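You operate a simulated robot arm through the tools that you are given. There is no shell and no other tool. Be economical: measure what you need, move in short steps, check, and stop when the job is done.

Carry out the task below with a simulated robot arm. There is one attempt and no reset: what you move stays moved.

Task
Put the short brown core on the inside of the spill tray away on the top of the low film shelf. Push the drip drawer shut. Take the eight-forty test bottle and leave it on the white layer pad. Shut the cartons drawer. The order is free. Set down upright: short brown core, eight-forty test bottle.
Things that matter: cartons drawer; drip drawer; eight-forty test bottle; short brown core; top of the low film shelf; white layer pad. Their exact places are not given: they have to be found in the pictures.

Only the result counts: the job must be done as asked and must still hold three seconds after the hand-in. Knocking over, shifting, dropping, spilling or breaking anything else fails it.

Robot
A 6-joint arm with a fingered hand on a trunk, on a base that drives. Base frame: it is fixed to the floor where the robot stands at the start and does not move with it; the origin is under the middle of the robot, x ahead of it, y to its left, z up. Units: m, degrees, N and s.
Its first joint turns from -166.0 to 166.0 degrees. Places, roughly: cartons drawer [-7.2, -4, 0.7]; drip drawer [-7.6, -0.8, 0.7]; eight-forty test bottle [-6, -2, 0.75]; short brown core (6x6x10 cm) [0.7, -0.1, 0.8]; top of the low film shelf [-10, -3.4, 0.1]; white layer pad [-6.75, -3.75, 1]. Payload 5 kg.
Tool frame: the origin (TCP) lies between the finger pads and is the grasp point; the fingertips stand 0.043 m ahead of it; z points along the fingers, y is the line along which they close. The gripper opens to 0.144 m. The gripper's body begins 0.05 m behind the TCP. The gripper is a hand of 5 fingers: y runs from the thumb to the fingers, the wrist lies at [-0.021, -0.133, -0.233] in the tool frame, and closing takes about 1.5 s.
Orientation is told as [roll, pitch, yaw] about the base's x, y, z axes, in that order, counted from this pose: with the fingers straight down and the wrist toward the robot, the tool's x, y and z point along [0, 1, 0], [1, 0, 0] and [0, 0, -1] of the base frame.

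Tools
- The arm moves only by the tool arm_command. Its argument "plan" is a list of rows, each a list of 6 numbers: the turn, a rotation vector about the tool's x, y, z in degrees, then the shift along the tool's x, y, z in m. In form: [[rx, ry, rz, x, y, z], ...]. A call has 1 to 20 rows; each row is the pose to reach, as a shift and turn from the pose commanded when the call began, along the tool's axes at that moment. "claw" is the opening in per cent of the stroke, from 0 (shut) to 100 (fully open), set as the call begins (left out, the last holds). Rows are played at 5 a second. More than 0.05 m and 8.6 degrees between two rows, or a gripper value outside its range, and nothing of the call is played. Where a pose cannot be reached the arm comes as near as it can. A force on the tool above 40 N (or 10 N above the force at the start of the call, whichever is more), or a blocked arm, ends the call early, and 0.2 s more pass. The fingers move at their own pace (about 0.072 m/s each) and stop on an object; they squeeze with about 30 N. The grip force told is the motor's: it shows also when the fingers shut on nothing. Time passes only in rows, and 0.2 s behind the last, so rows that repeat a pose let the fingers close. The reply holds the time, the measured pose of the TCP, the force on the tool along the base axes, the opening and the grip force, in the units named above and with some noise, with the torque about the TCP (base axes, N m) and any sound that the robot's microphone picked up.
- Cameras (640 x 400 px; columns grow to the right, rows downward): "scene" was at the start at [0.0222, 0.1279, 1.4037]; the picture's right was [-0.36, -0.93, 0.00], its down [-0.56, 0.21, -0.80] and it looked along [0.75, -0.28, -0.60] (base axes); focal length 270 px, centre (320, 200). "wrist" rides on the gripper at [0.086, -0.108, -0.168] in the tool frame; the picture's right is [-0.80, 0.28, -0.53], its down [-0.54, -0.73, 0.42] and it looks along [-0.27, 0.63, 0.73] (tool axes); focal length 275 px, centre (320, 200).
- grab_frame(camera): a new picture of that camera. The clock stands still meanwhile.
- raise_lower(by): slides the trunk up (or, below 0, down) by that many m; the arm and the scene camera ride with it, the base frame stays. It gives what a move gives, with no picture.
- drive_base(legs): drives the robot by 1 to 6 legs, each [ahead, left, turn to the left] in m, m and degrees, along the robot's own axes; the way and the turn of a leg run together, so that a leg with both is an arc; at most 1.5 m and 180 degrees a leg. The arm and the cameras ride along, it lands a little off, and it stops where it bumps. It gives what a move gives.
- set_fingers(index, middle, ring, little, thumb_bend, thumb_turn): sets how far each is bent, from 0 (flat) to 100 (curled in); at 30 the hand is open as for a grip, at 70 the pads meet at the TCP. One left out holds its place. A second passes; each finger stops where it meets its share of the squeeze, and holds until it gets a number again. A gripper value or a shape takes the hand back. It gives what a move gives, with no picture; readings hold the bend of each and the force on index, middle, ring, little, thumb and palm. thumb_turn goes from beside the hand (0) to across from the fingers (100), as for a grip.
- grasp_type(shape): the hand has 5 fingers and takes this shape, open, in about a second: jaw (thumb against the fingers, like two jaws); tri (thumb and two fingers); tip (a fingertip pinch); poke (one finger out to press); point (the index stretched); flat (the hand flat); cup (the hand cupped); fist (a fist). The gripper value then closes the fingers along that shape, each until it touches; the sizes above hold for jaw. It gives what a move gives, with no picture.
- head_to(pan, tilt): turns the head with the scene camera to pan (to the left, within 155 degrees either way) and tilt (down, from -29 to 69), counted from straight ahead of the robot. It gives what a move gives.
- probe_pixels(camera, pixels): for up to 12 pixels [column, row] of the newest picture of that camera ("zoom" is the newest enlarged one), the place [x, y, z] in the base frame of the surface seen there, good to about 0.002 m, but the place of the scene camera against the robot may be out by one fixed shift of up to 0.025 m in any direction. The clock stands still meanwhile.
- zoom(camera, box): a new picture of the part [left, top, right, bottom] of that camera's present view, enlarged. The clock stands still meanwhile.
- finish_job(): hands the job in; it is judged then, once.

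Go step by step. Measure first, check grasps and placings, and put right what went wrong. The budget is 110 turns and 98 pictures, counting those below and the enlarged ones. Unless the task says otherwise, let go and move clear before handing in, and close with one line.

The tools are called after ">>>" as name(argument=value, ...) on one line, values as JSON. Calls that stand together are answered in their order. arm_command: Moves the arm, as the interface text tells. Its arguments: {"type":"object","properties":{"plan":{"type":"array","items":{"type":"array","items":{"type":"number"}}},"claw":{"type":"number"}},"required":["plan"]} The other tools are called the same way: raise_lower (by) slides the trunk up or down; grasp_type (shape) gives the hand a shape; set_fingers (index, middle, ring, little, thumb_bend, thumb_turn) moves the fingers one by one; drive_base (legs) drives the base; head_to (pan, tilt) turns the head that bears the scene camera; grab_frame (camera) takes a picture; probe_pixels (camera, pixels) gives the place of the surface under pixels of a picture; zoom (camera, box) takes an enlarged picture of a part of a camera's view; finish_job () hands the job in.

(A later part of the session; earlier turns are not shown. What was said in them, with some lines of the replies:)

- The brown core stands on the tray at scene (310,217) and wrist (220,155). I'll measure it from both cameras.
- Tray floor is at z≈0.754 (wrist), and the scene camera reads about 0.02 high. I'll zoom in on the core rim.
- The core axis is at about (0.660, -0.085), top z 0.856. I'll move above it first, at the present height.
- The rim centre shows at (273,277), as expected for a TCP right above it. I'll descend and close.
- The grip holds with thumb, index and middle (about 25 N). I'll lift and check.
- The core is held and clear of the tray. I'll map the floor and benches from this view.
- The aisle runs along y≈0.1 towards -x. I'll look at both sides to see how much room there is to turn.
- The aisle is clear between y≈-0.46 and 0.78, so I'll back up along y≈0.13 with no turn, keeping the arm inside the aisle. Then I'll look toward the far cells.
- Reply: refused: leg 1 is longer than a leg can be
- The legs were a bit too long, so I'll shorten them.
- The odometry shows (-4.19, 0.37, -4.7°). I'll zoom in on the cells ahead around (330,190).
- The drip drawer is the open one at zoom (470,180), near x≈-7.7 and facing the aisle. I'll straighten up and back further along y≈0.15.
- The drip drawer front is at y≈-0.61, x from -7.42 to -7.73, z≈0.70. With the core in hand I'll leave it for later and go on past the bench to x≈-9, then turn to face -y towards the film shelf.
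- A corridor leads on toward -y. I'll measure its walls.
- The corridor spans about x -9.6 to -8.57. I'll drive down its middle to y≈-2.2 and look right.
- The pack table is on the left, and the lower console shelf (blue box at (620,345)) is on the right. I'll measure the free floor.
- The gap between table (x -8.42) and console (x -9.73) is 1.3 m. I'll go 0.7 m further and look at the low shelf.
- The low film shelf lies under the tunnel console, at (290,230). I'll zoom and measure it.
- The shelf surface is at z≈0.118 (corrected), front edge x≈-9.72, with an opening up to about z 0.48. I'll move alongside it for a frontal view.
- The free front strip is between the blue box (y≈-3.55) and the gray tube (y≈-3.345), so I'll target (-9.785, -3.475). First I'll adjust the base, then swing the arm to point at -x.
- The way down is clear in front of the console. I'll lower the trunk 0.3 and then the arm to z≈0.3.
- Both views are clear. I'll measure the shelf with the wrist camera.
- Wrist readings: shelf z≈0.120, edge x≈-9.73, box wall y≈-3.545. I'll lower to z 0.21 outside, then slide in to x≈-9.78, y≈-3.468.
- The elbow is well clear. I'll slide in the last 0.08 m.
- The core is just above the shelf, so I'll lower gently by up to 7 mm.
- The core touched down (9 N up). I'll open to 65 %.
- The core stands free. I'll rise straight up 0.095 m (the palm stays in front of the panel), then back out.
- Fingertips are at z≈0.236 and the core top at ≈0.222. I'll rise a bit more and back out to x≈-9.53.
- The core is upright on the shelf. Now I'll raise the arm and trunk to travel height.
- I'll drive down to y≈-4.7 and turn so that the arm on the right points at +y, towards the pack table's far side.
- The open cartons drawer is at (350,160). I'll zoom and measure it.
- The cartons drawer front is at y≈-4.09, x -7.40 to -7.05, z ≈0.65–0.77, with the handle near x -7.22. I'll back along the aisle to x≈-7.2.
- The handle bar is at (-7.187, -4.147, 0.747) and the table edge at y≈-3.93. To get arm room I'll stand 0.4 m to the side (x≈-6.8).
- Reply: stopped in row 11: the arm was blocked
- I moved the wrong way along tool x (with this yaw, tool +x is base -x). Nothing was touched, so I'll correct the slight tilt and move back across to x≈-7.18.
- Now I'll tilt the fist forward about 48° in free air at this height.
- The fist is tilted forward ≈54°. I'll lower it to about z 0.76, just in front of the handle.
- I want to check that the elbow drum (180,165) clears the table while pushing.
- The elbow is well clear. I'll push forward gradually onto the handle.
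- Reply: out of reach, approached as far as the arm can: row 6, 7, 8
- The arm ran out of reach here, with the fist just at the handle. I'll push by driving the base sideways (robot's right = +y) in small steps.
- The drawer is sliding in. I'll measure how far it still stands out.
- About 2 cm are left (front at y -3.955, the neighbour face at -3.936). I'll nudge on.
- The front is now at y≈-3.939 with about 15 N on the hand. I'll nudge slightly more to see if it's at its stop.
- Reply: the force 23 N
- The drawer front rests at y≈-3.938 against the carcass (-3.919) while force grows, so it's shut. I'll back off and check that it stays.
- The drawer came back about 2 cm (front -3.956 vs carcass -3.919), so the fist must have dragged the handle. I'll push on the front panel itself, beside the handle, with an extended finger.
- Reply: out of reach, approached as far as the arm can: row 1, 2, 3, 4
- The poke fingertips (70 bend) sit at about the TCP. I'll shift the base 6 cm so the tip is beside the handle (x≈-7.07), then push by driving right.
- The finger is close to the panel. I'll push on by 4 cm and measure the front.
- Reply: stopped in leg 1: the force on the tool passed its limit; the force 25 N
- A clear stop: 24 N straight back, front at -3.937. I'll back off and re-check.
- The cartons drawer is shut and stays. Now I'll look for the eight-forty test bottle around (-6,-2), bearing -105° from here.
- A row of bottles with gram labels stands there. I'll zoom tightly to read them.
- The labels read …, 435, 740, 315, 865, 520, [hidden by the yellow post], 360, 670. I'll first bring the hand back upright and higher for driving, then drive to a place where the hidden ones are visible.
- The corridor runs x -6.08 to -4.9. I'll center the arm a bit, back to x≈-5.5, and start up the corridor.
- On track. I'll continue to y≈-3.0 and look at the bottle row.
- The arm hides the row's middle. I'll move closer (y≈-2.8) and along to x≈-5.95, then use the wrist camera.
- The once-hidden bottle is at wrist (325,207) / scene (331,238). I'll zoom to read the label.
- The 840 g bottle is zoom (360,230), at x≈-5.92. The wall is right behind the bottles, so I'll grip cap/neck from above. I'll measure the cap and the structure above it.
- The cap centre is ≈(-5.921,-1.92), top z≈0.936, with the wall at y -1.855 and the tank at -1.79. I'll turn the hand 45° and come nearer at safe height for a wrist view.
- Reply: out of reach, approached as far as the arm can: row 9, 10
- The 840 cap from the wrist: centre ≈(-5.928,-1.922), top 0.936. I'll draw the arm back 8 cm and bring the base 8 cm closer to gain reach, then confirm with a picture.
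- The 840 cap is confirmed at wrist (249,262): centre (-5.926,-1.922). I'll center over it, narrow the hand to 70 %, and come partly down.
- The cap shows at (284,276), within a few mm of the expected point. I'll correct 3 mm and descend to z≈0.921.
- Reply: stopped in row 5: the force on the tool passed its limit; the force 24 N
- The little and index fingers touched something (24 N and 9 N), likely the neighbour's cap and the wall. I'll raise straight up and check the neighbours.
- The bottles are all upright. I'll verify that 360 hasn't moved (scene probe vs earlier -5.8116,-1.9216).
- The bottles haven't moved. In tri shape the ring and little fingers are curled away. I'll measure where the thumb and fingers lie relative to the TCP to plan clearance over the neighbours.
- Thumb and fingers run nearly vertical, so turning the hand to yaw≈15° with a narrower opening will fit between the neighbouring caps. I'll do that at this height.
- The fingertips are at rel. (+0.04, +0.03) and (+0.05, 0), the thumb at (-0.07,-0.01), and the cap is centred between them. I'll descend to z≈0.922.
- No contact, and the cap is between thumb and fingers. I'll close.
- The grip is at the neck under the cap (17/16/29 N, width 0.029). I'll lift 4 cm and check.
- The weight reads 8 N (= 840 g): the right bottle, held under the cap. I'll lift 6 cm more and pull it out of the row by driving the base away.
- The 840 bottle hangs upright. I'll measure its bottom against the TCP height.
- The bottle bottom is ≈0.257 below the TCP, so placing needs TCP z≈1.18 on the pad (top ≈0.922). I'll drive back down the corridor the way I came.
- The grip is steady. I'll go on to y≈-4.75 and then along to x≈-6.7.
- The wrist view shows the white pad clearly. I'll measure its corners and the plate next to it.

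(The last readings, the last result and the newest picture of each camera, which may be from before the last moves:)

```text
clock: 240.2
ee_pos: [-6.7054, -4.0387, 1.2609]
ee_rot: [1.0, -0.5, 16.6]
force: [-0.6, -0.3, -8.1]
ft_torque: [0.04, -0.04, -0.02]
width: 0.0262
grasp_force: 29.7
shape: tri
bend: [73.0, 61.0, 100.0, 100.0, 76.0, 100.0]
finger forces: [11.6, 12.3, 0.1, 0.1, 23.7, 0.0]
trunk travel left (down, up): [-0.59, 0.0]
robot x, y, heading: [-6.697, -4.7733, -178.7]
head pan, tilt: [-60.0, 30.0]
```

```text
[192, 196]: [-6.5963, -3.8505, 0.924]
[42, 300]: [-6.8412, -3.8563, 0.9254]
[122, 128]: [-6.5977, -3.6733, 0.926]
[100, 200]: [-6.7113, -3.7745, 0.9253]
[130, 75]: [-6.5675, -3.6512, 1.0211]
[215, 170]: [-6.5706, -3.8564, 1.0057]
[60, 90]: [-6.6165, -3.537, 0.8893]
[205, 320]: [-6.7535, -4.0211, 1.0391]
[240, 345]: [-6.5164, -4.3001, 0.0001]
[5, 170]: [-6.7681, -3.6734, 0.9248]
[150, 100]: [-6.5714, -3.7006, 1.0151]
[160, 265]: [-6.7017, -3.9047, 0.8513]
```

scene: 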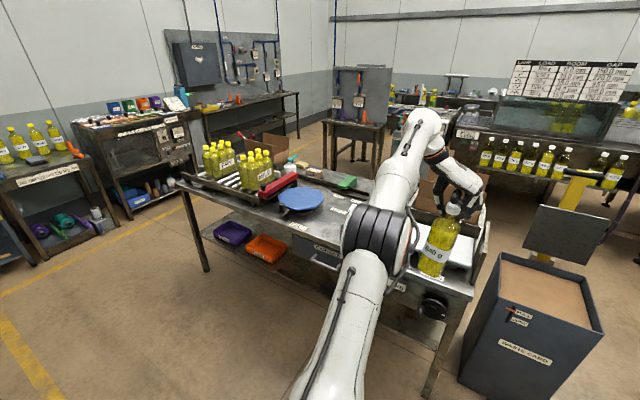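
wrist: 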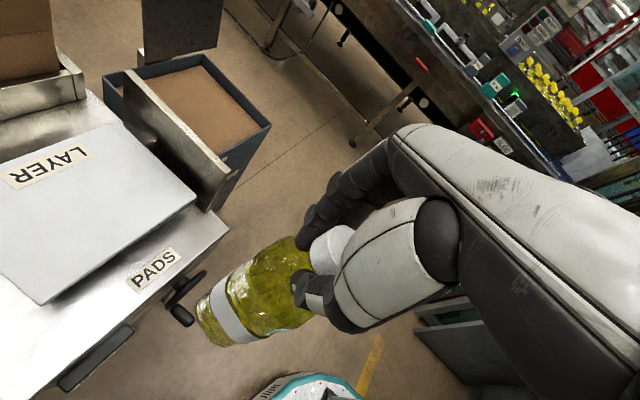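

The pad spans x -6.845…-6.595, y -3.856…-3.673, z 0.925. I'll drive 0.25 m toward it and then fine-position with the arm.

>>> drive_base(legs=[[0, -0.25, 0]])

>>> grab_frame(camera="wrist")

>>> probe_pixels(camera="wrist", pixels=[[205, 325], [230, 345], [215, 340], [200, 300], [240, 310], [150, 250], [220, 352], [260, 355]])

```text
clock: 242.0
ee_pos: [-6.7045, -3.7877, 1.2592]
ee_rot: [1.1, -0.5, 16.0]
force: [0.3, 0.9, -9.2]
ft_torque: [0.01, -0.03, -0.04]
width: 0.0258
grasp_force: 30.2
shape: tri
bend: [73.0, 61.0, 100.0, 100.0, 76.0, 100.0]
finger forces: [12.5, 12.6, 0.1, 0.0, 23.2, 0.0]
trunk travel left (down, up): [-0.59, 0.0]
robot x, y, heading: [-6.7054, -4.5191, -178.9]
head pan, tilt: [-60.0, 30.0]
```

```text
18 pictures are left
```

wrist: 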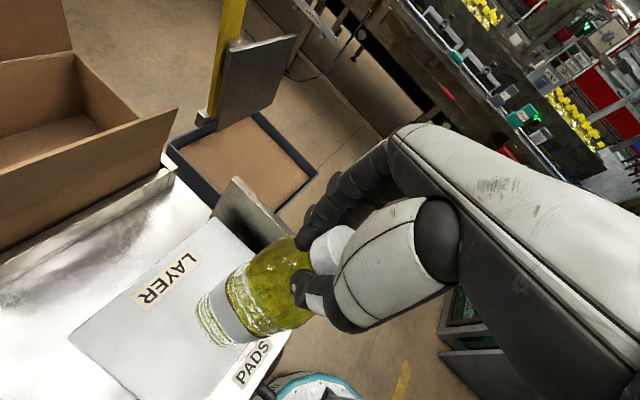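

```text
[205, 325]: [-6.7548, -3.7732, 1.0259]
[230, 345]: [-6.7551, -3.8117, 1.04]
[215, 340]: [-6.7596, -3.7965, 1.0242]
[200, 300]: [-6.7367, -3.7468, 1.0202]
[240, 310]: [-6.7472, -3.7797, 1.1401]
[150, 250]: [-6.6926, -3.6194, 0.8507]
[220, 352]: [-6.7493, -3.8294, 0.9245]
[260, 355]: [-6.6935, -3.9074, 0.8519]
```

The bottle base centre is ≈(-6.72,-3.785), over the pad. I'll shift 2 cm inward and lower most of the way.

>>> arm_command(plan=[[0, 0, 0, 0.01, 0.003, 0], [0, 0, 0, 0.019, 0.0055, 0.01], [0, 0, 0, 0.019, 0.0055, 0.03], [0, 0, 0, 0.019, 0.0055, 0.05], [0, 0, 0, 0.019, 0.0055, 0.066], [0, 0, 0, 0.019, 0.0055, 0.066]])

>>> arm_command(plan=[[0, 0, 0, 0, 0, 0.003], [0, 0, 0, 0, 0, 0.006], [0, 0, 0, 0, 0, 0.006]])

>>> grab_frame(camera="wrist")

```text
clock: 243.4
ee_pos: [-6.7061, -3.7647, 1.1935]
ee_rot: [1.1, -0.4, 16.1]
force: [-0.1, -0.6, -8.7]
ft_torque: [0.02, -0.05, 0.04]
width: 0.026
grasp_force: 29.8
shape: tri
bend: [73.0, 61.0, 100.0, 100.0, 76.0, 100.0]
finger forces: [12.7, 12.6, 0.1, 0.0, 23.5, 0.0]
trunk travel left (down, up): [-0.59, 0.0]
robot x, y, heading: [-6.7046, -4.5204, -178.9]
head pan, tilt: [-60.0, 30.0]
```

```text
clock: 244.2
ee_pos: [-6.7058, -3.7658, 1.1915]
ee_rot: [1.3, -0.7, 16.3]
force: [-1.5, 0.8, 9.0]
ft_torque: [0.06, 0.07, 0.02]
width: 0.0262
grasp_force: 30.0
shape: tri
bend: [73.0, 61.0, 100.0, 100.0, 76.0, 100.0]
finger forces: [17.2, 12.7, 0.1, 0.0, 30.2, 0.0]
trunk travel left (down, up): [-0.59, 0.0]
robot x, y, heading: [-6.7071, -4.5207, -179.0]
head pan, tilt: [-60.0, 30.0]
```

```text
17 pictures are left
```

wrist: 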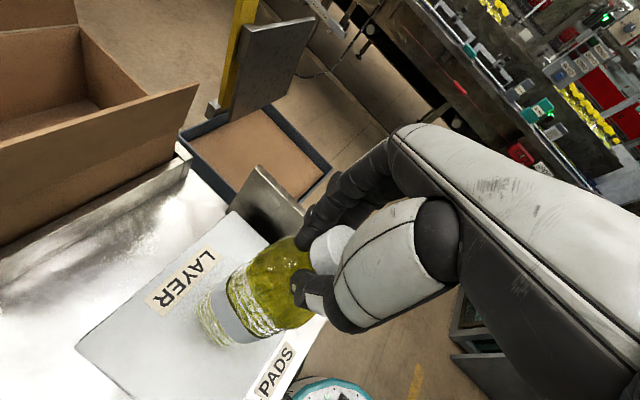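

Contact: the load went from -8.7 to +9 N. I'll check from the scene camera that the bottle stands upright before releasing.

>>> zoom(camera="scene", box=[360, 130, 540, 290])

```text
2.50 times, centred on (450, 210) of scene
```

zoom: 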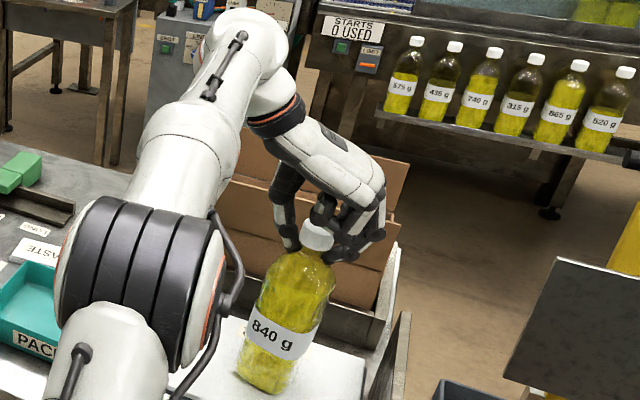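

>>> probe_pixels(camera="zoom", pixels=[[240, 370], [265, 383], [290, 380], [262, 290], [290, 295], [325, 295], [270, 345], [300, 275], [318, 240]])

```text
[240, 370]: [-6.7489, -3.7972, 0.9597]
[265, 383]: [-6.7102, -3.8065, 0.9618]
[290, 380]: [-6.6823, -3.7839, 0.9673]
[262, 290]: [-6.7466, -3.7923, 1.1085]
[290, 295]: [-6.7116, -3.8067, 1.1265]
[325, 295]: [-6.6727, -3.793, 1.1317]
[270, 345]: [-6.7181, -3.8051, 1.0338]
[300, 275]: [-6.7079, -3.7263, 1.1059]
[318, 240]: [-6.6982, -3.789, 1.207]
```

The bottle is upright within about a degree, base ≈(-6.712,-3.768) on the pad. I'll ease off slightly and open.

>>> arm_command(plan=[[0, 0, 0, 0, 0, -0.003], [0, 0, 0, 0, 0, -0.003]])

>>> arm_command(plan=[[0, 0, 0, 0, 0, 0], [0, 0, 0, 0, 0, 0], [0, 0, 0, 0, 0, 0], [0, 0, 0, 0, 0, 0], [0, 0, 0, 0, 0, 0], [0, 0, 0, 0, 0, 0]], claw=60)

>>> grab_frame(camera="wrist")

```text
clock: 244.8
ee_pos: [-6.7052, -3.7677, 1.1917]
ee_rot: [1.1, -0.5, 16.2]
force: [-0.4, 1.1, 1.7]
ft_torque: [0.27, -0.16, 0.03]
width: 0.026
grasp_force: 30.1
shape: tri
bend: [73.0, 61.0, 100.0, 100.0, 76.0, 100.0]
finger forces: [19.0, 12.3, 0.0, 0.1, 24.6, 0.0]
trunk travel left (down, up): [-0.59, 0.0]
robot x, y, heading: [-6.7028, -4.5202, -178.8]
head pan, tilt: [-60.0, 30.0]
```

```text
clock: 246.2
ee_pos: [-6.7067, -3.7671, 1.1917]
ee_rot: [1.1, -0.5, 16.2]
force: [-0.2, -0.1, 0.5]
ft_torque: [0.01, 0.01, 0.0]
width: 0.086
grasp_force: 0.1
shape: tri
bend: [74.0, 41.0, 99.0, 99.0, 66.0, 100.0]
finger forces: [0.1, 0.0, 0.0, 0.0, 0.1, 0.1]
trunk travel left (down, up): [-0.59, 0.0]
robot x, y, heading: [-6.7081, -4.5182, -179.2]
head pan, tilt: [-60.0, 30.0]
```

```text
15 pictures are left
```

wrist: 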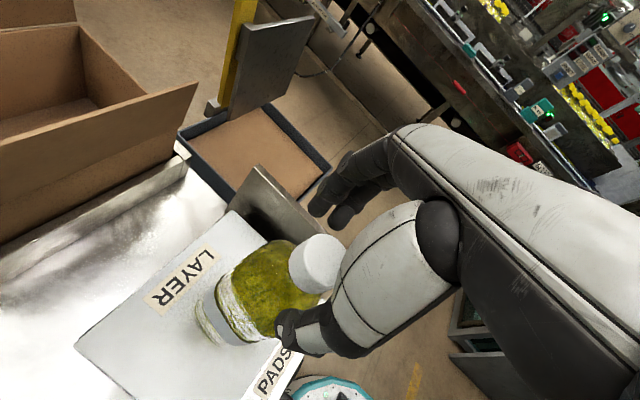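

The bottle is released and standing. I'll rise straight up 0.09 m.

>>> arm_command(plan=[[0, 0, 0, 0, 0, -0.02], [0, 0, 0, 0, 0, -0.04], [0, 0, 0, 0, 0, -0.065], [0, 0, 0, 0, 0, -0.09], [0, 0, 0, 0, 0, -0.09]])

>>> grab_frame(camera="wrist")

```text
clock: 247.4
ee_pos: [-6.7084, -3.7681, 1.2829]
ee_rot: [1.2, -0.4, 16.2]
force: [-0.4, 0.7, 0.2]
ft_torque: [-0.06, 0.01, -0.01]
width: 0.0862
grasp_force: 0.1
shape: tri
bend: [74.0, 41.0, 99.0, 99.0, 66.0, 100.0]
finger forces: [0.1, 0.0, 0.0, 0.0, 0.0, 0.0]
trunk travel left (down, up): [-0.59, 0.0]
robot x, y, heading: [-6.7068, -4.518, -178.7]
head pan, tilt: [-60.0, 30.0]
```

```text
14 pictures are left
```

wrist: 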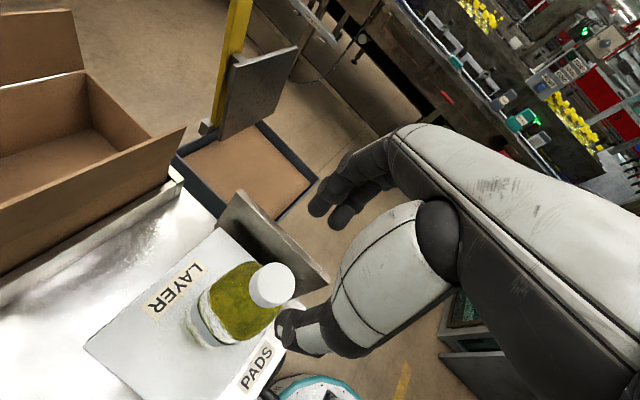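

The hand is clear above the cap. I'll drive away 0.25 m, turn the hand back in line (yaw 90°) and pull it in.

>>> drive_base(legs=[[0, 0.25, 0]])

>>> arm_command(plan=[[0, 0, -7.4, -0.0125, -0.0036, 0], [0, 0, -14.8, -0.025, -0.0072, 0], [0, 0, -22.2, -0.0375, -0.0108, 0.01], [0, 0, -29.6, -0.05, -0.0144, 0.02], [0, 0, -37, -0.0625, -0.018, 0.03], [0, 0, -44.4, -0.075, -0.0216, 0.04], [0, 0, -51.8, -0.0875, -0.0252, 0.05], [0, 0, -59.2, -0.1, -0.0288, 0.06], [0, 0, -66.6, -0.1125, -0.0324, 0.07], [0, 0, -74, -0.125, -0.036, 0.08], [0, 0, -74, -0.125, -0.036, 0.08]])

>>> zoom(camera="scene", box=[300, 130, 540, 290])

```text
clock: 249.3
ee_pos: [-6.7043, -4.0245, 1.2829]
ee_rot: [1.3, -0.4, 16.3]
force: [0.3, -0.5, 0.4]
ft_torque: [0.04, 0.0, -0.03]
width: 0.0863
grasp_force: 0.1
shape: tri
bend: [74.0, 41.0, 99.0, 99.0, 66.0, 100.0]
finger forces: [0.0, 0.0, 0.0, 0.1, 0.1, 0.1]
trunk travel left (down, up): [-0.59, 0.0]
robot x, y, heading: [-6.7018, -4.7758, -179.0]
head pan, tilt: [-60.0, 30.0]
```

```text
clock: 251.7
ee_pos: [-6.7107, -4.0319, 1.3866]
ee_rot: [-1.9, 2.8, 85.3]
force: [-0.7, 2.3, -2.0]
ft_torque: [-0.2, -0.02, 0.04]
width: 0.0866
grasp_force: 0.1
shape: tri
bend: [74.0, 41.0, 99.0, 99.0, 65.0, 100.0]
finger forces: [0.0, 0.0, 0.0, 0.1, 0.1, 0.0]
out of reach, approached as far as the arm can: row 1, 2, 3, 4, 5, 6, 7, 8, 9, 10, 11
trunk travel left (down, up): [-0.59, 0.0]
robot x, y, heading: [-6.6999, -4.7753, -178.8]
head pan, tilt: [-60.0, 30.0]
```

```text
2.50 times, centred on (420, 210) of scene
```

zoom: 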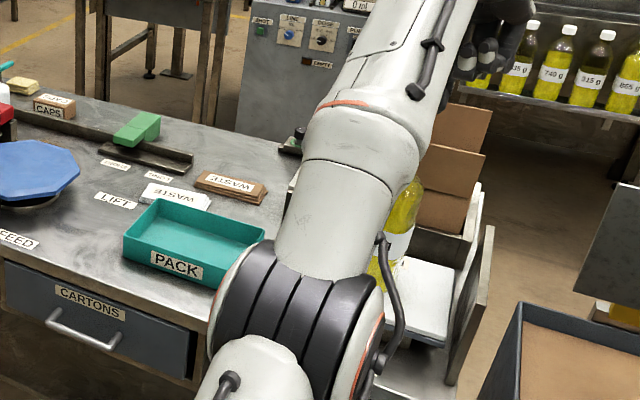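

The arm could not fold at full trunk height, so I'll lower the trunk to its earlier level and then retract.

>>> raise_lower(by=-0.24)

>>> arm_command(plan=[[0, 0, 0, 0, -0.03, 0.015], [1, -1, 0, 0, -0.06, 0.03], [2, -2, 0, 0, -0.09, 0.045], [2, -2, -3, 0, -0.12, 0.06], [2, -2, -4, 0, -0.14, 0.08], [2, -2, -4, 0, -0.14, 0.08]])

```text
clock: 254.2
ee_pos: [-6.7093, -4.0373, 1.1512]
ee_rot: [-1.9, 2.6, 85.2]
force: [0.4, -0.4, -0.6]
ft_torque: [0.0, -0.01, 0.0]
width: 0.0862
grasp_force: 0.0
shape: tri
bend: [74.0, 41.0, 99.0, 99.0, 65.0, 100.0]
finger forces: [0.0, 0.0, 0.0, 0.0, 0.1, 0.1]
trunk travel left (down, up): [-0.35, 0.24]
robot x, y, heading: [-6.7014, -4.7759, -178.8]
head pan, tilt: [-60.0, 30.0]
```

```text
clock: 255.6
ee_pos: [-6.7103, -4.063, 1.1663]
ee_rot: [-3.6, 5.0, 89.1]
force: [-0.6, -0.6, 0.5]
ft_torque: [0.03, -0.03, -0.02]
width: 0.0865
grasp_force: 0.0
shape: tri
bend: [74.0, 41.0, 99.0, 99.0, 65.0, 100.0]
finger forces: [0.0, 0.1, 0.0, 0.0, 0.0, 0.0]
out of reach, approached as far as the arm can: row 1, 2, 3, 4, 5, 6
trunk travel left (down, up): [-0.35, 0.24]
robot x, y, heading: [-6.6969, -4.7763, -178.7]
head pan, tilt: [-60.0, 30.0]
```

The commanded pose had drifted to too small a radius, so I'll undo the last retraction and tilt.

>>> arm_command(plan=[[-1, 1, 2, 0, 0.04, -0.01], [-2, 2, 4, 0, 0.08, -0.02], [-2, 2, 4, 0, 0.12, -0.03], [-2, 2, 4, 0, 0.12, -0.03]])

```text
clock: 256.6
ee_pos: [-6.7197, -4.0232, 1.1382]
ee_rot: [-1.9, 2.6, 85.3]
force: [0.0, 0.0, 0.1]
ft_torque: [-0.05, 0.0, -0.03]
width: 0.0865
grasp_force: 0.0
shape: tri
bend: [74.0, 41.0, 99.0, 99.0, 65.0, 100.0]
finger forces: [0.0, 0.1, 0.0, 0.0, 0.0, 0.0]
out of reach, approached as far as the arm can: row 1, 2, 3, 4
trunk travel left (down, up): [-0.35, 0.24]
robot x, y, heading: [-6.7007, -4.7707, -178.7]
head pan, tilt: [-60.0, 30.0]
```

This height and radius is probably a fold limit, so I'll lower the hand while retracting.

>>> arm_command(plan=[[0, 0, 0, 0, -0.02, 0.03], [0, 0, 0, 0, -0.04, 0.06], [0, 0, 0, 0, -0.06, 0.09], [0, 0, 0, 0, -0.08, 0.12], [0, 0, 0, 0, -0.1, 0.15], [0, 0, 0, 0, -0.1, 0.15]])

```text
clock: 258.0
ee_pos: [-6.7246, -4.1322, 0.9929]
ee_rot: [-1.9, 2.6, 85.2]
force: [-0.3, 0.8, 0.6]
ft_torque: [0.0, 0.03, 0.02]
width: 0.0863
grasp_force: 0.0
shape: tri
bend: [74.0, 41.0, 99.0, 99.0, 65.0, 100.0]
finger forces: [0.1, 0.0, 0.0, 0.0, 0.0, 0.0]
trunk travel left (down, up): [-0.35, 0.24]
robot x, y, heading: [-6.702, -4.7756, -178.8]
head pan, tilt: [-60.0, 30.0]
```

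Reachable again. Now I'll swing the arm to the robot's front for driving through the corridors.

>>> arm_command(plan=[[0, 0, -4.8, 0.0467, -0.0075, 0], [0, 0, -9.6, 0.0926, -0.0184, 0], [0, 0, -14.4, 0.1376, -0.0326, 0], [0, 0, -19.2, 0.1815, -0.0501, 0], [0, 0, -24, 0.2239, -0.0708, 0], [0, 0, -28.8, 0.2648, -0.0944, 0], [0, 0, -33.6, 0.3038, -0.1212, 0], [0, 0, -38.4, 0.3408, -0.1506, 0], [0, 0, -43.2, 0.3754, -0.1826, 0], [0, 0, -48, 0.4077, -0.2171, 0], [0, 0, -52.8, 0.4373, -0.2539, 0], [0, 0, -57.6, 0.4642, -0.2927, 0], [0, 0, -62.4, 0.4882, -0.3333, 0], [0, 0, -67.2, 0.5091, -0.3758, 0], [0, 0, -72, 0.5268, -0.4195, 0], [0, 0, -76.8, 0.5414, -0.4644, 0], [0, 0, -81.6, 0.5525, -0.5103, 0], [0, 0, -86.4, 0.5603, -0.5569, 0], [0, 0, -91.2, 0.5646, -0.6039, 0], [0, 0, -96, 0.5654, -0.651, 0]])

>>> grasp_type(shape="poke")

>>> zoom(camera="scene", box=[240, 60, 560, 290])

```text
clock: 262.2
ee_pos: [-7.343, -4.7373, 1.0031]
ee_rot: [2.8, 1.6, -178.7]
force: [-0.4, 0.9, -0.4]
ft_torque: [-0.02, -0.03, 0.01]
width: 0.0862
grasp_force: 0.1
shape: tri
bend: [74.0, 41.0, 99.0, 99.0, 65.0, 100.0]
finger forces: [0.0, 0.0, 0.0, 0.0, 0.0, 0.0]
trunk travel left (down, up): [-0.35, 0.24]
robot x, y, heading: [-6.6985, -4.7776, -179.1]
head pan, tilt: [-60.0, 30.0]
```

```text
clock: 263.1
ee_pos: [-7.3431, -4.7372, 1.0032]
ee_rot: [2.7, 1.6, -178.7]
force: [0.2, 0.4, 0.7]
ft_torque: [0.01, 0.06, 0.02]
width: 0.0
grasp_force: 0.0
shape: poke
bend: [70.0, 70.0, 99.0, 99.0, 100.0, 100.0]
finger forces: [0.1, 0.0, 0.1, 0.1, 0.1, 0.0]
trunk travel left (down, up): [-0.35, 0.24]
robot x, y, heading: [-6.6972, -4.7759, -178.7]
head pan, tilt: [-60.0, 30.0]
```

```text
1.74 times, centred on (400, 175) of scene
```

zoom: 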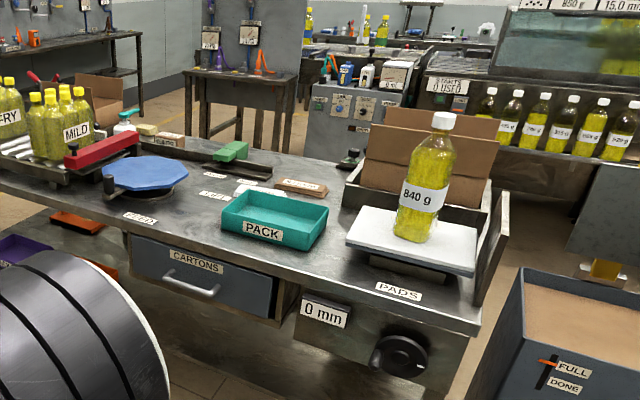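

The 840 bottle stands on the white pad and the cartons drawer is shut. Next is the drip drawer: I'll drive back around to x≈-8.75 and turn north.

>>> drive_base(legs=[[1.2, 0, -1.3], [0.85, 0, 0], [0, 0, -90]])

```text
clock: 277.0
ee_pos: [-8.7323, -4.2065, 1.0041]
ee_rot: [2.7, 1.6, 94.3]
force: [-0.1, 0.1, 0.1]
ft_torque: [0.03, 0.01, 0.02]
width: 0.0
grasp_force: 0.0
shape: poke
bend: [70.0, 70.0, 99.0, 99.0, 100.0, 100.0]
finger forces: [0.1, 0.1, 0.1, 0.0, 0.0, 0.1]
trunk travel left (down, up): [-0.35, 0.24]
robot x, y, heading: [-8.7385, -4.8524, 94.1]
head pan, tilt: [-60.0, 30.0]
```

I'll straighten, shift to x≈-9.07 and head north.

>>> drive_base(legs=[[0, 0, -4.1], [0.3, 0.34, 0], [1.4, 0, 0]])

```text
clock: 286.6
ee_pos: [-9.0, -2.5481, 1.002]
ee_rot: [2.8, 1.6, 89.1]
force: [0.8, -0.9, 0.0]
ft_torque: [0.03, 0.03, -0.02]
width: 0.0
grasp_force: 0.1
shape: poke
bend: [70.0, 70.0, 99.0, 99.0, 100.0, 100.0]
finger forces: [0.0, 0.0, 0.0, 0.1, 0.1, 0.1]
trunk travel left (down, up): [-0.35, 0.24]
robot x, y, heading: [-9.0646, -3.1901, 89.1]
head pan, tilt: [-60.0, 30.0]
```

>>> drive_base(legs=[[1.4, 0.02, 0.9], [1.4, 0, 0]])

```text
clock: 300.3
ee_pos: [-9.1104, 0.2745, 1.0027]
ee_rot: [2.6, 1.6, 92.9]
force: [0.1, 0.6, 0.3]
ft_torque: [-0.03, -0.01, 0.02]
width: 0.0002
grasp_force: 0.1
shape: poke
bend: [70.0, 70.0, 99.0, 99.0, 100.0, 100.0]
finger forces: [0.1, 0.0, 0.0, 0.0, 0.0, 0.0]
trunk travel left (down, up): [-0.35, 0.24]
robot x, y, heading: [-9.1339, -0.3696, 92.9]
head pan, tilt: [-60.0, 30.0]
```

I'll turn east here and move to x≈-7.95, y≈0.15 in the aisle.

>>> drive_base(legs=[[0, 0, -92.9], [0.25, 0.5, 0], [0.93, 0, 0]])

>>> head_to(pan=-60, tilt=40)

>>> grab_frame(camera="scene")

```text
clock: 312.0
ee_pos: [-7.2838, 0.032, 1.0028]
ee_rot: [2.7, 1.6, -0.9]
force: [-0.3, -0.8, 0.0]
ft_torque: [0.03, 0.01, 0.0]
width: 0.0
grasp_force: 0.1
shape: poke
bend: [70.0, 70.0, 99.0, 99.0, 100.0, 100.0]
finger forces: [0.0, 0.0, 0.0, 0.0, 0.1, 0.0]
trunk travel left (down, up): [-0.35, 0.24]
robot x, y, heading: [-7.9221, 0.0917, -0.7]
head pan, tilt: [-60.0, 30.0]
```

```text
clock: 312.7
ee_pos: [-7.282, 0.0307, 1.0041]
ee_rot: [2.8, 1.5, -0.8]
force: [0.2, -0.4, 0.3]
ft_torque: [0.01, 0.03, 0.01]
width: 0.0
grasp_force: 0.0
shape: poke
bend: [70.0, 70.0, 99.0, 99.0, 100.0, 100.0]
finger forces: [0.0, 0.0, 0.0, 0.0, 0.1, 0.1]
trunk travel left (down, up): [-0.35, 0.24]
robot x, y, heading: [-7.923, 0.0974, -1.0]
head pan, tilt: [-60.0, 40.0]
```

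```text
11 pictures are left
```

scene: 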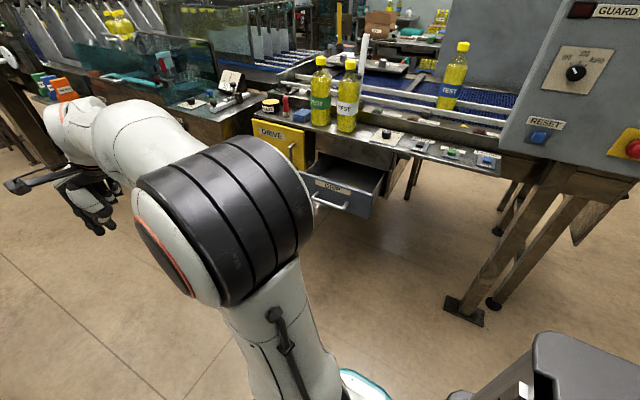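

The open drip drawer is at (340,195). I'll measure its front, the handle and the bench edge.

>>> probe_pixels(camera="scene", pixels=[[350, 190], [365, 205], [330, 204], [346, 206], [320, 182], [355, 212], [400, 165], [350, 142], [385, 195], [372, 170], [290, 150], [470, 173]])

```text
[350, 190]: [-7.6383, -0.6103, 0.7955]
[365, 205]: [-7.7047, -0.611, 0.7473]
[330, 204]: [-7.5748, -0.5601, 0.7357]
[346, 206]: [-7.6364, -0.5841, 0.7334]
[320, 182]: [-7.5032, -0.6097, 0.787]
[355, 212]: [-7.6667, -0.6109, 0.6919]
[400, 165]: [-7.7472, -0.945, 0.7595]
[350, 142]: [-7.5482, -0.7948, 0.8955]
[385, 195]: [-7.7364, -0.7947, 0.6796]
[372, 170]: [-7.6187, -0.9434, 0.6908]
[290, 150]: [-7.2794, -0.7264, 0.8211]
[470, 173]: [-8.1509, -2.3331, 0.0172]
```

The drawer front is at y≈-0.61 (carcass -0.795), x -7.73…-7.42, z≈0.66–0.78, handle x -7.64…-7.49. I'll swing the hand to point at -y as I did for the cartons drawer, and adjust the base.

>>> drive_base(legs=[[-0.1, 0.04, 1.0]])

>>> arm_command(plan=[[0, 0, 7.5, -0.032, -0.023, 0], [0, 0, 15, -0.064, -0.047, 0], [0, 0, 22.5, -0.096, -0.07, 0], [0, 0, 30, -0.128, -0.093, 0], [0, 0, 37.5, -0.16, -0.117, 0], [0, 0, 45, -0.192, -0.14, 0], [0, 0, 52.5, -0.225, -0.163, 0], [0, 0, 60, -0.257, -0.187, 0], [0, 0, 67.5, -0.289, -0.21, 0], [0, 0, 75, -0.321, -0.233, 0], [0, 0, 82.5, -0.353, -0.257, 0], [0, 0, 90, -0.385, -0.28, 0], [0, 0, 90, -0.385, -0.28, 0]])

```text
clock: 313.9
ee_pos: [-7.3812, 0.0834, 1.004]
ee_rot: [2.8, 1.6, 0.1]
force: [-0.1, 0.0, 0.2]
ft_torque: [-0.02, 0.02, 0.01]
width: 0.0
grasp_force: 0.1
shape: poke
bend: [70.0, 70.0, 99.0, 99.0, 100.0, 100.0]
finger forces: [0.0, 0.1, 0.0, 0.1, 0.0, 0.0]
trunk travel left (down, up): [-0.35, 0.24]
robot x, y, heading: [-8.0203, 0.1307, 0.1]
head pan, tilt: [-60.0, 40.0]
```

```text
clock: 316.7
ee_pos: [-7.66, -0.3004, 0.9933]
ee_rot: [-1.6, 2.7, -90.0]
force: [0.2, -0.2, -0.6]
ft_torque: [0.01, -0.02, 0.0]
width: 0.0
grasp_force: 0.1
shape: poke
bend: [70.0, 70.0, 99.0, 99.0, 100.0, 100.0]
finger forces: [0.0, 0.1, 0.1, 0.1, 0.0, 0.1]
trunk travel left (down, up): [-0.35, 0.24]
robot x, y, heading: [-8.0203, 0.1343, 0.1]
head pan, tilt: [-60.0, 40.0]
```

Now I'll tilt the finger forward about 51° in free air.

>>> arm_command(plan=[[-8, 0, 0, 0, 0.01, 0], [-16, 0, 0, 0, 0.02, 0], [-24, 0, 0, 0, 0.03, 0], [-32, 0, 0, 0, 0.04, 0], [-40, 0, 0, 0, 0.05, 0], [-48, 0, 0, 0, 0.06, 0], [-53, 0, 0, 0, 0.07, 0], [-53, 0, 0, 0, 0.07, 0]])

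```text
clock: 318.5
ee_pos: [-7.6584, -0.3721, 0.99]
ee_rot: [-2.5, -50.3, -87.9]
force: [0.0, -1.1, -0.5]
ft_torque: [-0.03, 0.01, -0.03]
width: 0.0
grasp_force: 0.0
shape: poke
bend: [70.0, 70.0, 99.0, 99.0, 100.0, 100.0]
finger forces: [0.0, 0.1, 0.0, 0.0, 0.1, 0.0]
trunk travel left (down, up): [-0.35, 0.24]
robot x, y, heading: [-8.0206, 0.1358, 0.2]
head pan, tilt: [-60.0, 40.0]
```

Tilt is about 50°. I'll lower to z≈0.725 beside the handle (x≈-7.69).

>>> arm_command(plan=[[0, 0, 0, -0.005, -0.034, 0.028], [0, 0, 0, -0.01, -0.068, 0.057], [0, 0, 0, -0.015, -0.102, 0.085], [0, 0, 0, -0.02, -0.136, 0.113], [0, 0, 0, -0.025, -0.17, 0.142], [0, 0, 0, -0.03, -0.204, 0.17], [0, 0, 0, -0.03, -0.204, 0.17]])

>>> grab_frame(camera="scene")

```text
clock: 320.1
ee_pos: [-7.6928, -0.3703, 0.7257]
ee_rot: [-2.5, -50.0, -88.3]
force: [0.0, 0.0, -0.8]
ft_torque: [0.0, 0.0, 0.02]
width: 0.0
grasp_force: 0.1
shape: poke
bend: [70.0, 70.0, 99.0, 99.0, 100.0, 100.0]
finger forces: [0.1, 0.1, 0.0, 0.0, 0.0, 0.1]
out of reach, approached as far as the arm can: row 6, 7
trunk travel left (down, up): [-0.35, 0.24]
robot x, y, heading: [-8.0208, 0.136, 0.0]
head pan, tilt: [-60.0, 40.0]
```

```text
10 pictures are left
```

scene: 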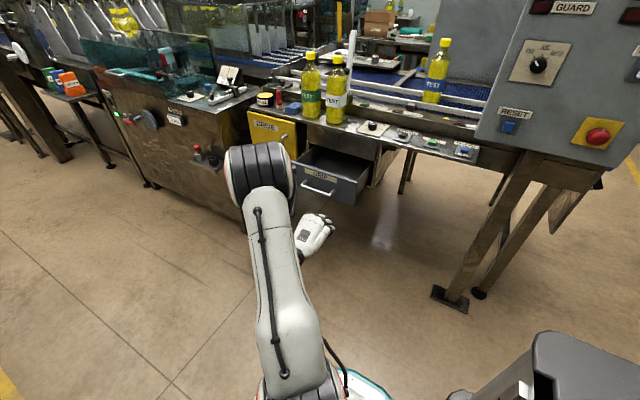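

Finger and drawer are lined up. I'll push by driving the base to the right (−y).

>>> drive_base(legs=[[0, -0.22, 0], [0, -0.1, 0]])

>>> grab_frame(camera="scene")

```text
clock: 322.5
ee_pos: [-7.6954, -0.6861, 0.7258]
ee_rot: [-2.6, -50.1, -88.4]
force: [0.7, 0.3, -0.6]
ft_torque: [-0.03, -0.03, 0.05]
width: 0.0
grasp_force: 0.0
shape: poke
bend: [70.0, 70.0, 99.0, 99.0, 100.0, 100.0]
finger forces: [0.1, 0.0, 0.1, 0.0, 0.0, 0.1]
trunk travel left (down, up): [-0.35, 0.24]
robot x, y, heading: [-8.0214, -0.1786, -0.0]
head pan, tilt: [-60.0, 40.0]
```

```text
9 pictures are left
```

scene: 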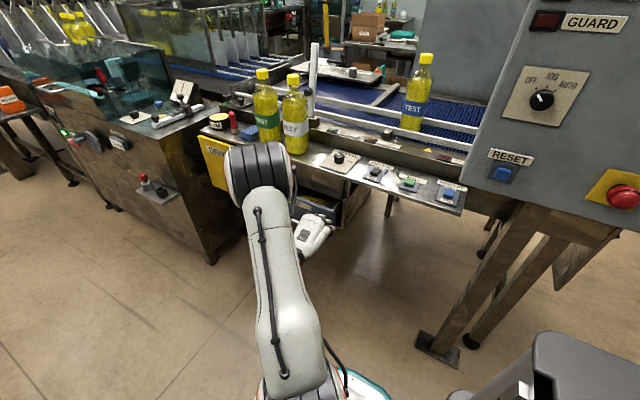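

The drawer is moving in with the hand (TCP y -0.686). I'll push the remaining ~7–9 cm.

>>> drive_base(legs=[[0, -0.06, 0], [0, -0.04, 0]])

>>> zoom(camera="scene", box=[220, 130, 420, 280])

>>> probe_pixels(camera="zoom", pixels=[[330, 200], [350, 210], [380, 240], [400, 200], [420, 140], [360, 230], [390, 220], [340, 180]])

```text
clock: 323.9
ee_pos: [-7.6949, -0.7483, 0.7222]
ee_rot: [-3.7, -49.2, -87.0]
force: [-5.2, 29.0, -2.3]
ft_torque: [0.59, 0.08, -0.17]
width: 0.0
grasp_force: 0.1
shape: poke
bend: [70.0, 70.0, 99.0, 99.0, 100.0, 100.0]
finger forces: [20.1, 8.3, 0.0, 0.0, 0.0, 0.1]
trunk travel left (down, up): [-0.35, 0.24]
robot x, y, heading: [-8.0214, -0.2456, 0.2]
head pan, tilt: [-60.0, 40.0]
stopped in leg 2: the force on the tool passed its limit (the readings are from after the stop); the commanded pose is now the measured one
```

```text
2.67 times, centred on (320, 205) of scene
```

zoom: 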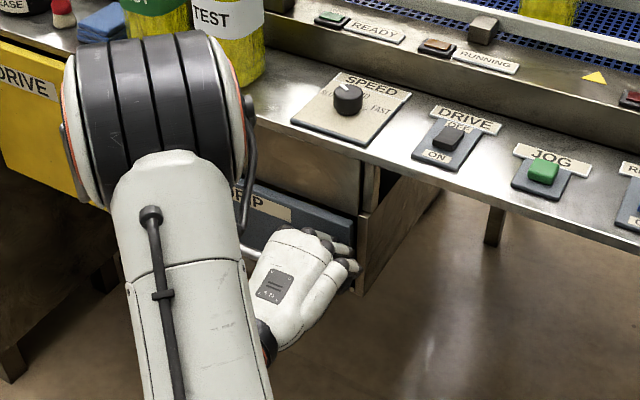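

```text
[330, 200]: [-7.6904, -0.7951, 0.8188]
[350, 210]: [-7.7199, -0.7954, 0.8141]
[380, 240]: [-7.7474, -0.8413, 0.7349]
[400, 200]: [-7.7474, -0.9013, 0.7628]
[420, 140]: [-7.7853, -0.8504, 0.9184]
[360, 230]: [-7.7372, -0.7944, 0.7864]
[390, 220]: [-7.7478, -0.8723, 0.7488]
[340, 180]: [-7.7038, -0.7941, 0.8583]
```

A stop with 29 N. I'll back off and check the drawer front.

>>> drive_base(legs=[[0, 0.15, 0]])

>>> zoom(camera="scene", box=[220, 130, 420, 280])

>>> probe_pixels(camera="zoom", pixels=[[300, 180], [330, 190], [350, 200], [310, 200], [370, 190], [340, 150], [375, 220], [280, 190], [330, 215], [360, 215]])

```text
clock: 325.2
ee_pos: [-7.6957, -0.6006, 0.7225]
ee_rot: [-3.2, -49.5, -87.7]
force: [-0.1, 0.4, 0.1]
ft_torque: [0.0, -0.02, -0.02]
width: 0.0001
grasp_force: 0.1
shape: poke
bend: [70.0, 70.0, 99.0, 99.0, 100.0, 100.0]
finger forces: [0.0, 0.0, 0.1, 0.0, 0.0, 0.0]
trunk travel left (down, up): [-0.35, 0.24]
robot x, y, heading: [-8.0233, -0.0962, -0.2]
head pan, tilt: [-60.0, 40.0]
```

```text
2.67 times, centred on (320, 205) of scene
```

zoom: 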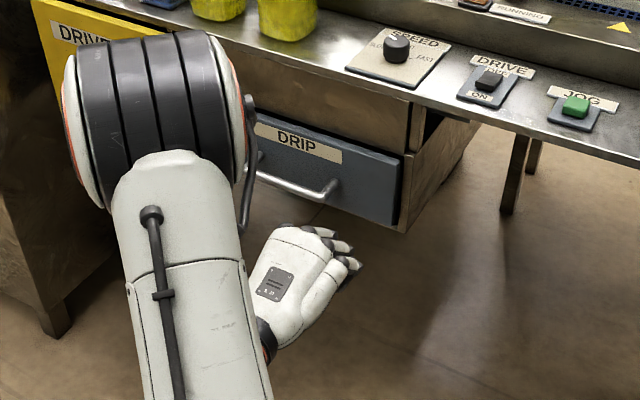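

```text
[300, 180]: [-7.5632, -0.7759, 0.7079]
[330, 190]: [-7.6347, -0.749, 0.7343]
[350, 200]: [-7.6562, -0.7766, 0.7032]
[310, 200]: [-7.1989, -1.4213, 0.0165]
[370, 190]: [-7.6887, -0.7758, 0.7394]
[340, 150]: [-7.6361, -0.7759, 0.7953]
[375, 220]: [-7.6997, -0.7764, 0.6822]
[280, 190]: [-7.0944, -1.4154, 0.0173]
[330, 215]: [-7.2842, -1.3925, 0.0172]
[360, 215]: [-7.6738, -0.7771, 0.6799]
```

The drip drawer front is at y≈-0.777 against the carcass (-0.795), the same fit as the shut cartons drawer. I'll move the hand well clear.

>>> drive_base(legs=[[0, 0.2, 0]])

>>> zoom(camera="scene", box=[200, 100, 460, 280])

```text
clock: 326.9
ee_pos: [-7.6945, -0.4002, 0.7227]
ee_rot: [-3.1, -49.6, -87.7]
force: [0.2, 0.3, 0.5]
ft_torque: [0.0, 0.0, -0.01]
width: 0.0
grasp_force: 0.1
shape: poke
bend: [70.0, 70.0, 99.0, 99.0, 100.0, 100.0]
finger forces: [0.0, 0.1, 0.1, 0.0, 0.1, 0.0]
trunk travel left (down, up): [-0.35, 0.24]
robot x, y, heading: [-8.0195, 0.1028, -0.5]
head pan, tilt: [-60.0, 40.0]
```

```text
2.22 times, centred on (330, 190) of scene
```

zoom: 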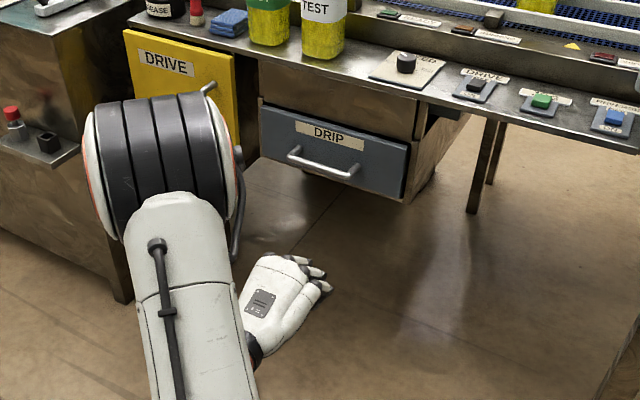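

The drip drawer is shut at zoom (330,150) and the hand is clear, so all four parts are done. I'll hand in.

>>> finish_job()

```text
The job is handed in.
```

The job is handed in: the short brown core stands upright on the low film shelf, the 840 g test bottle stands upright on the white layer pad, and the drip and cartons drawers are both shut. While I was gripping the bottle, two fingers pressed on something beside it, likely the neighbouring 360 g bottle and the wall; nothing there tipped or measurably moved.
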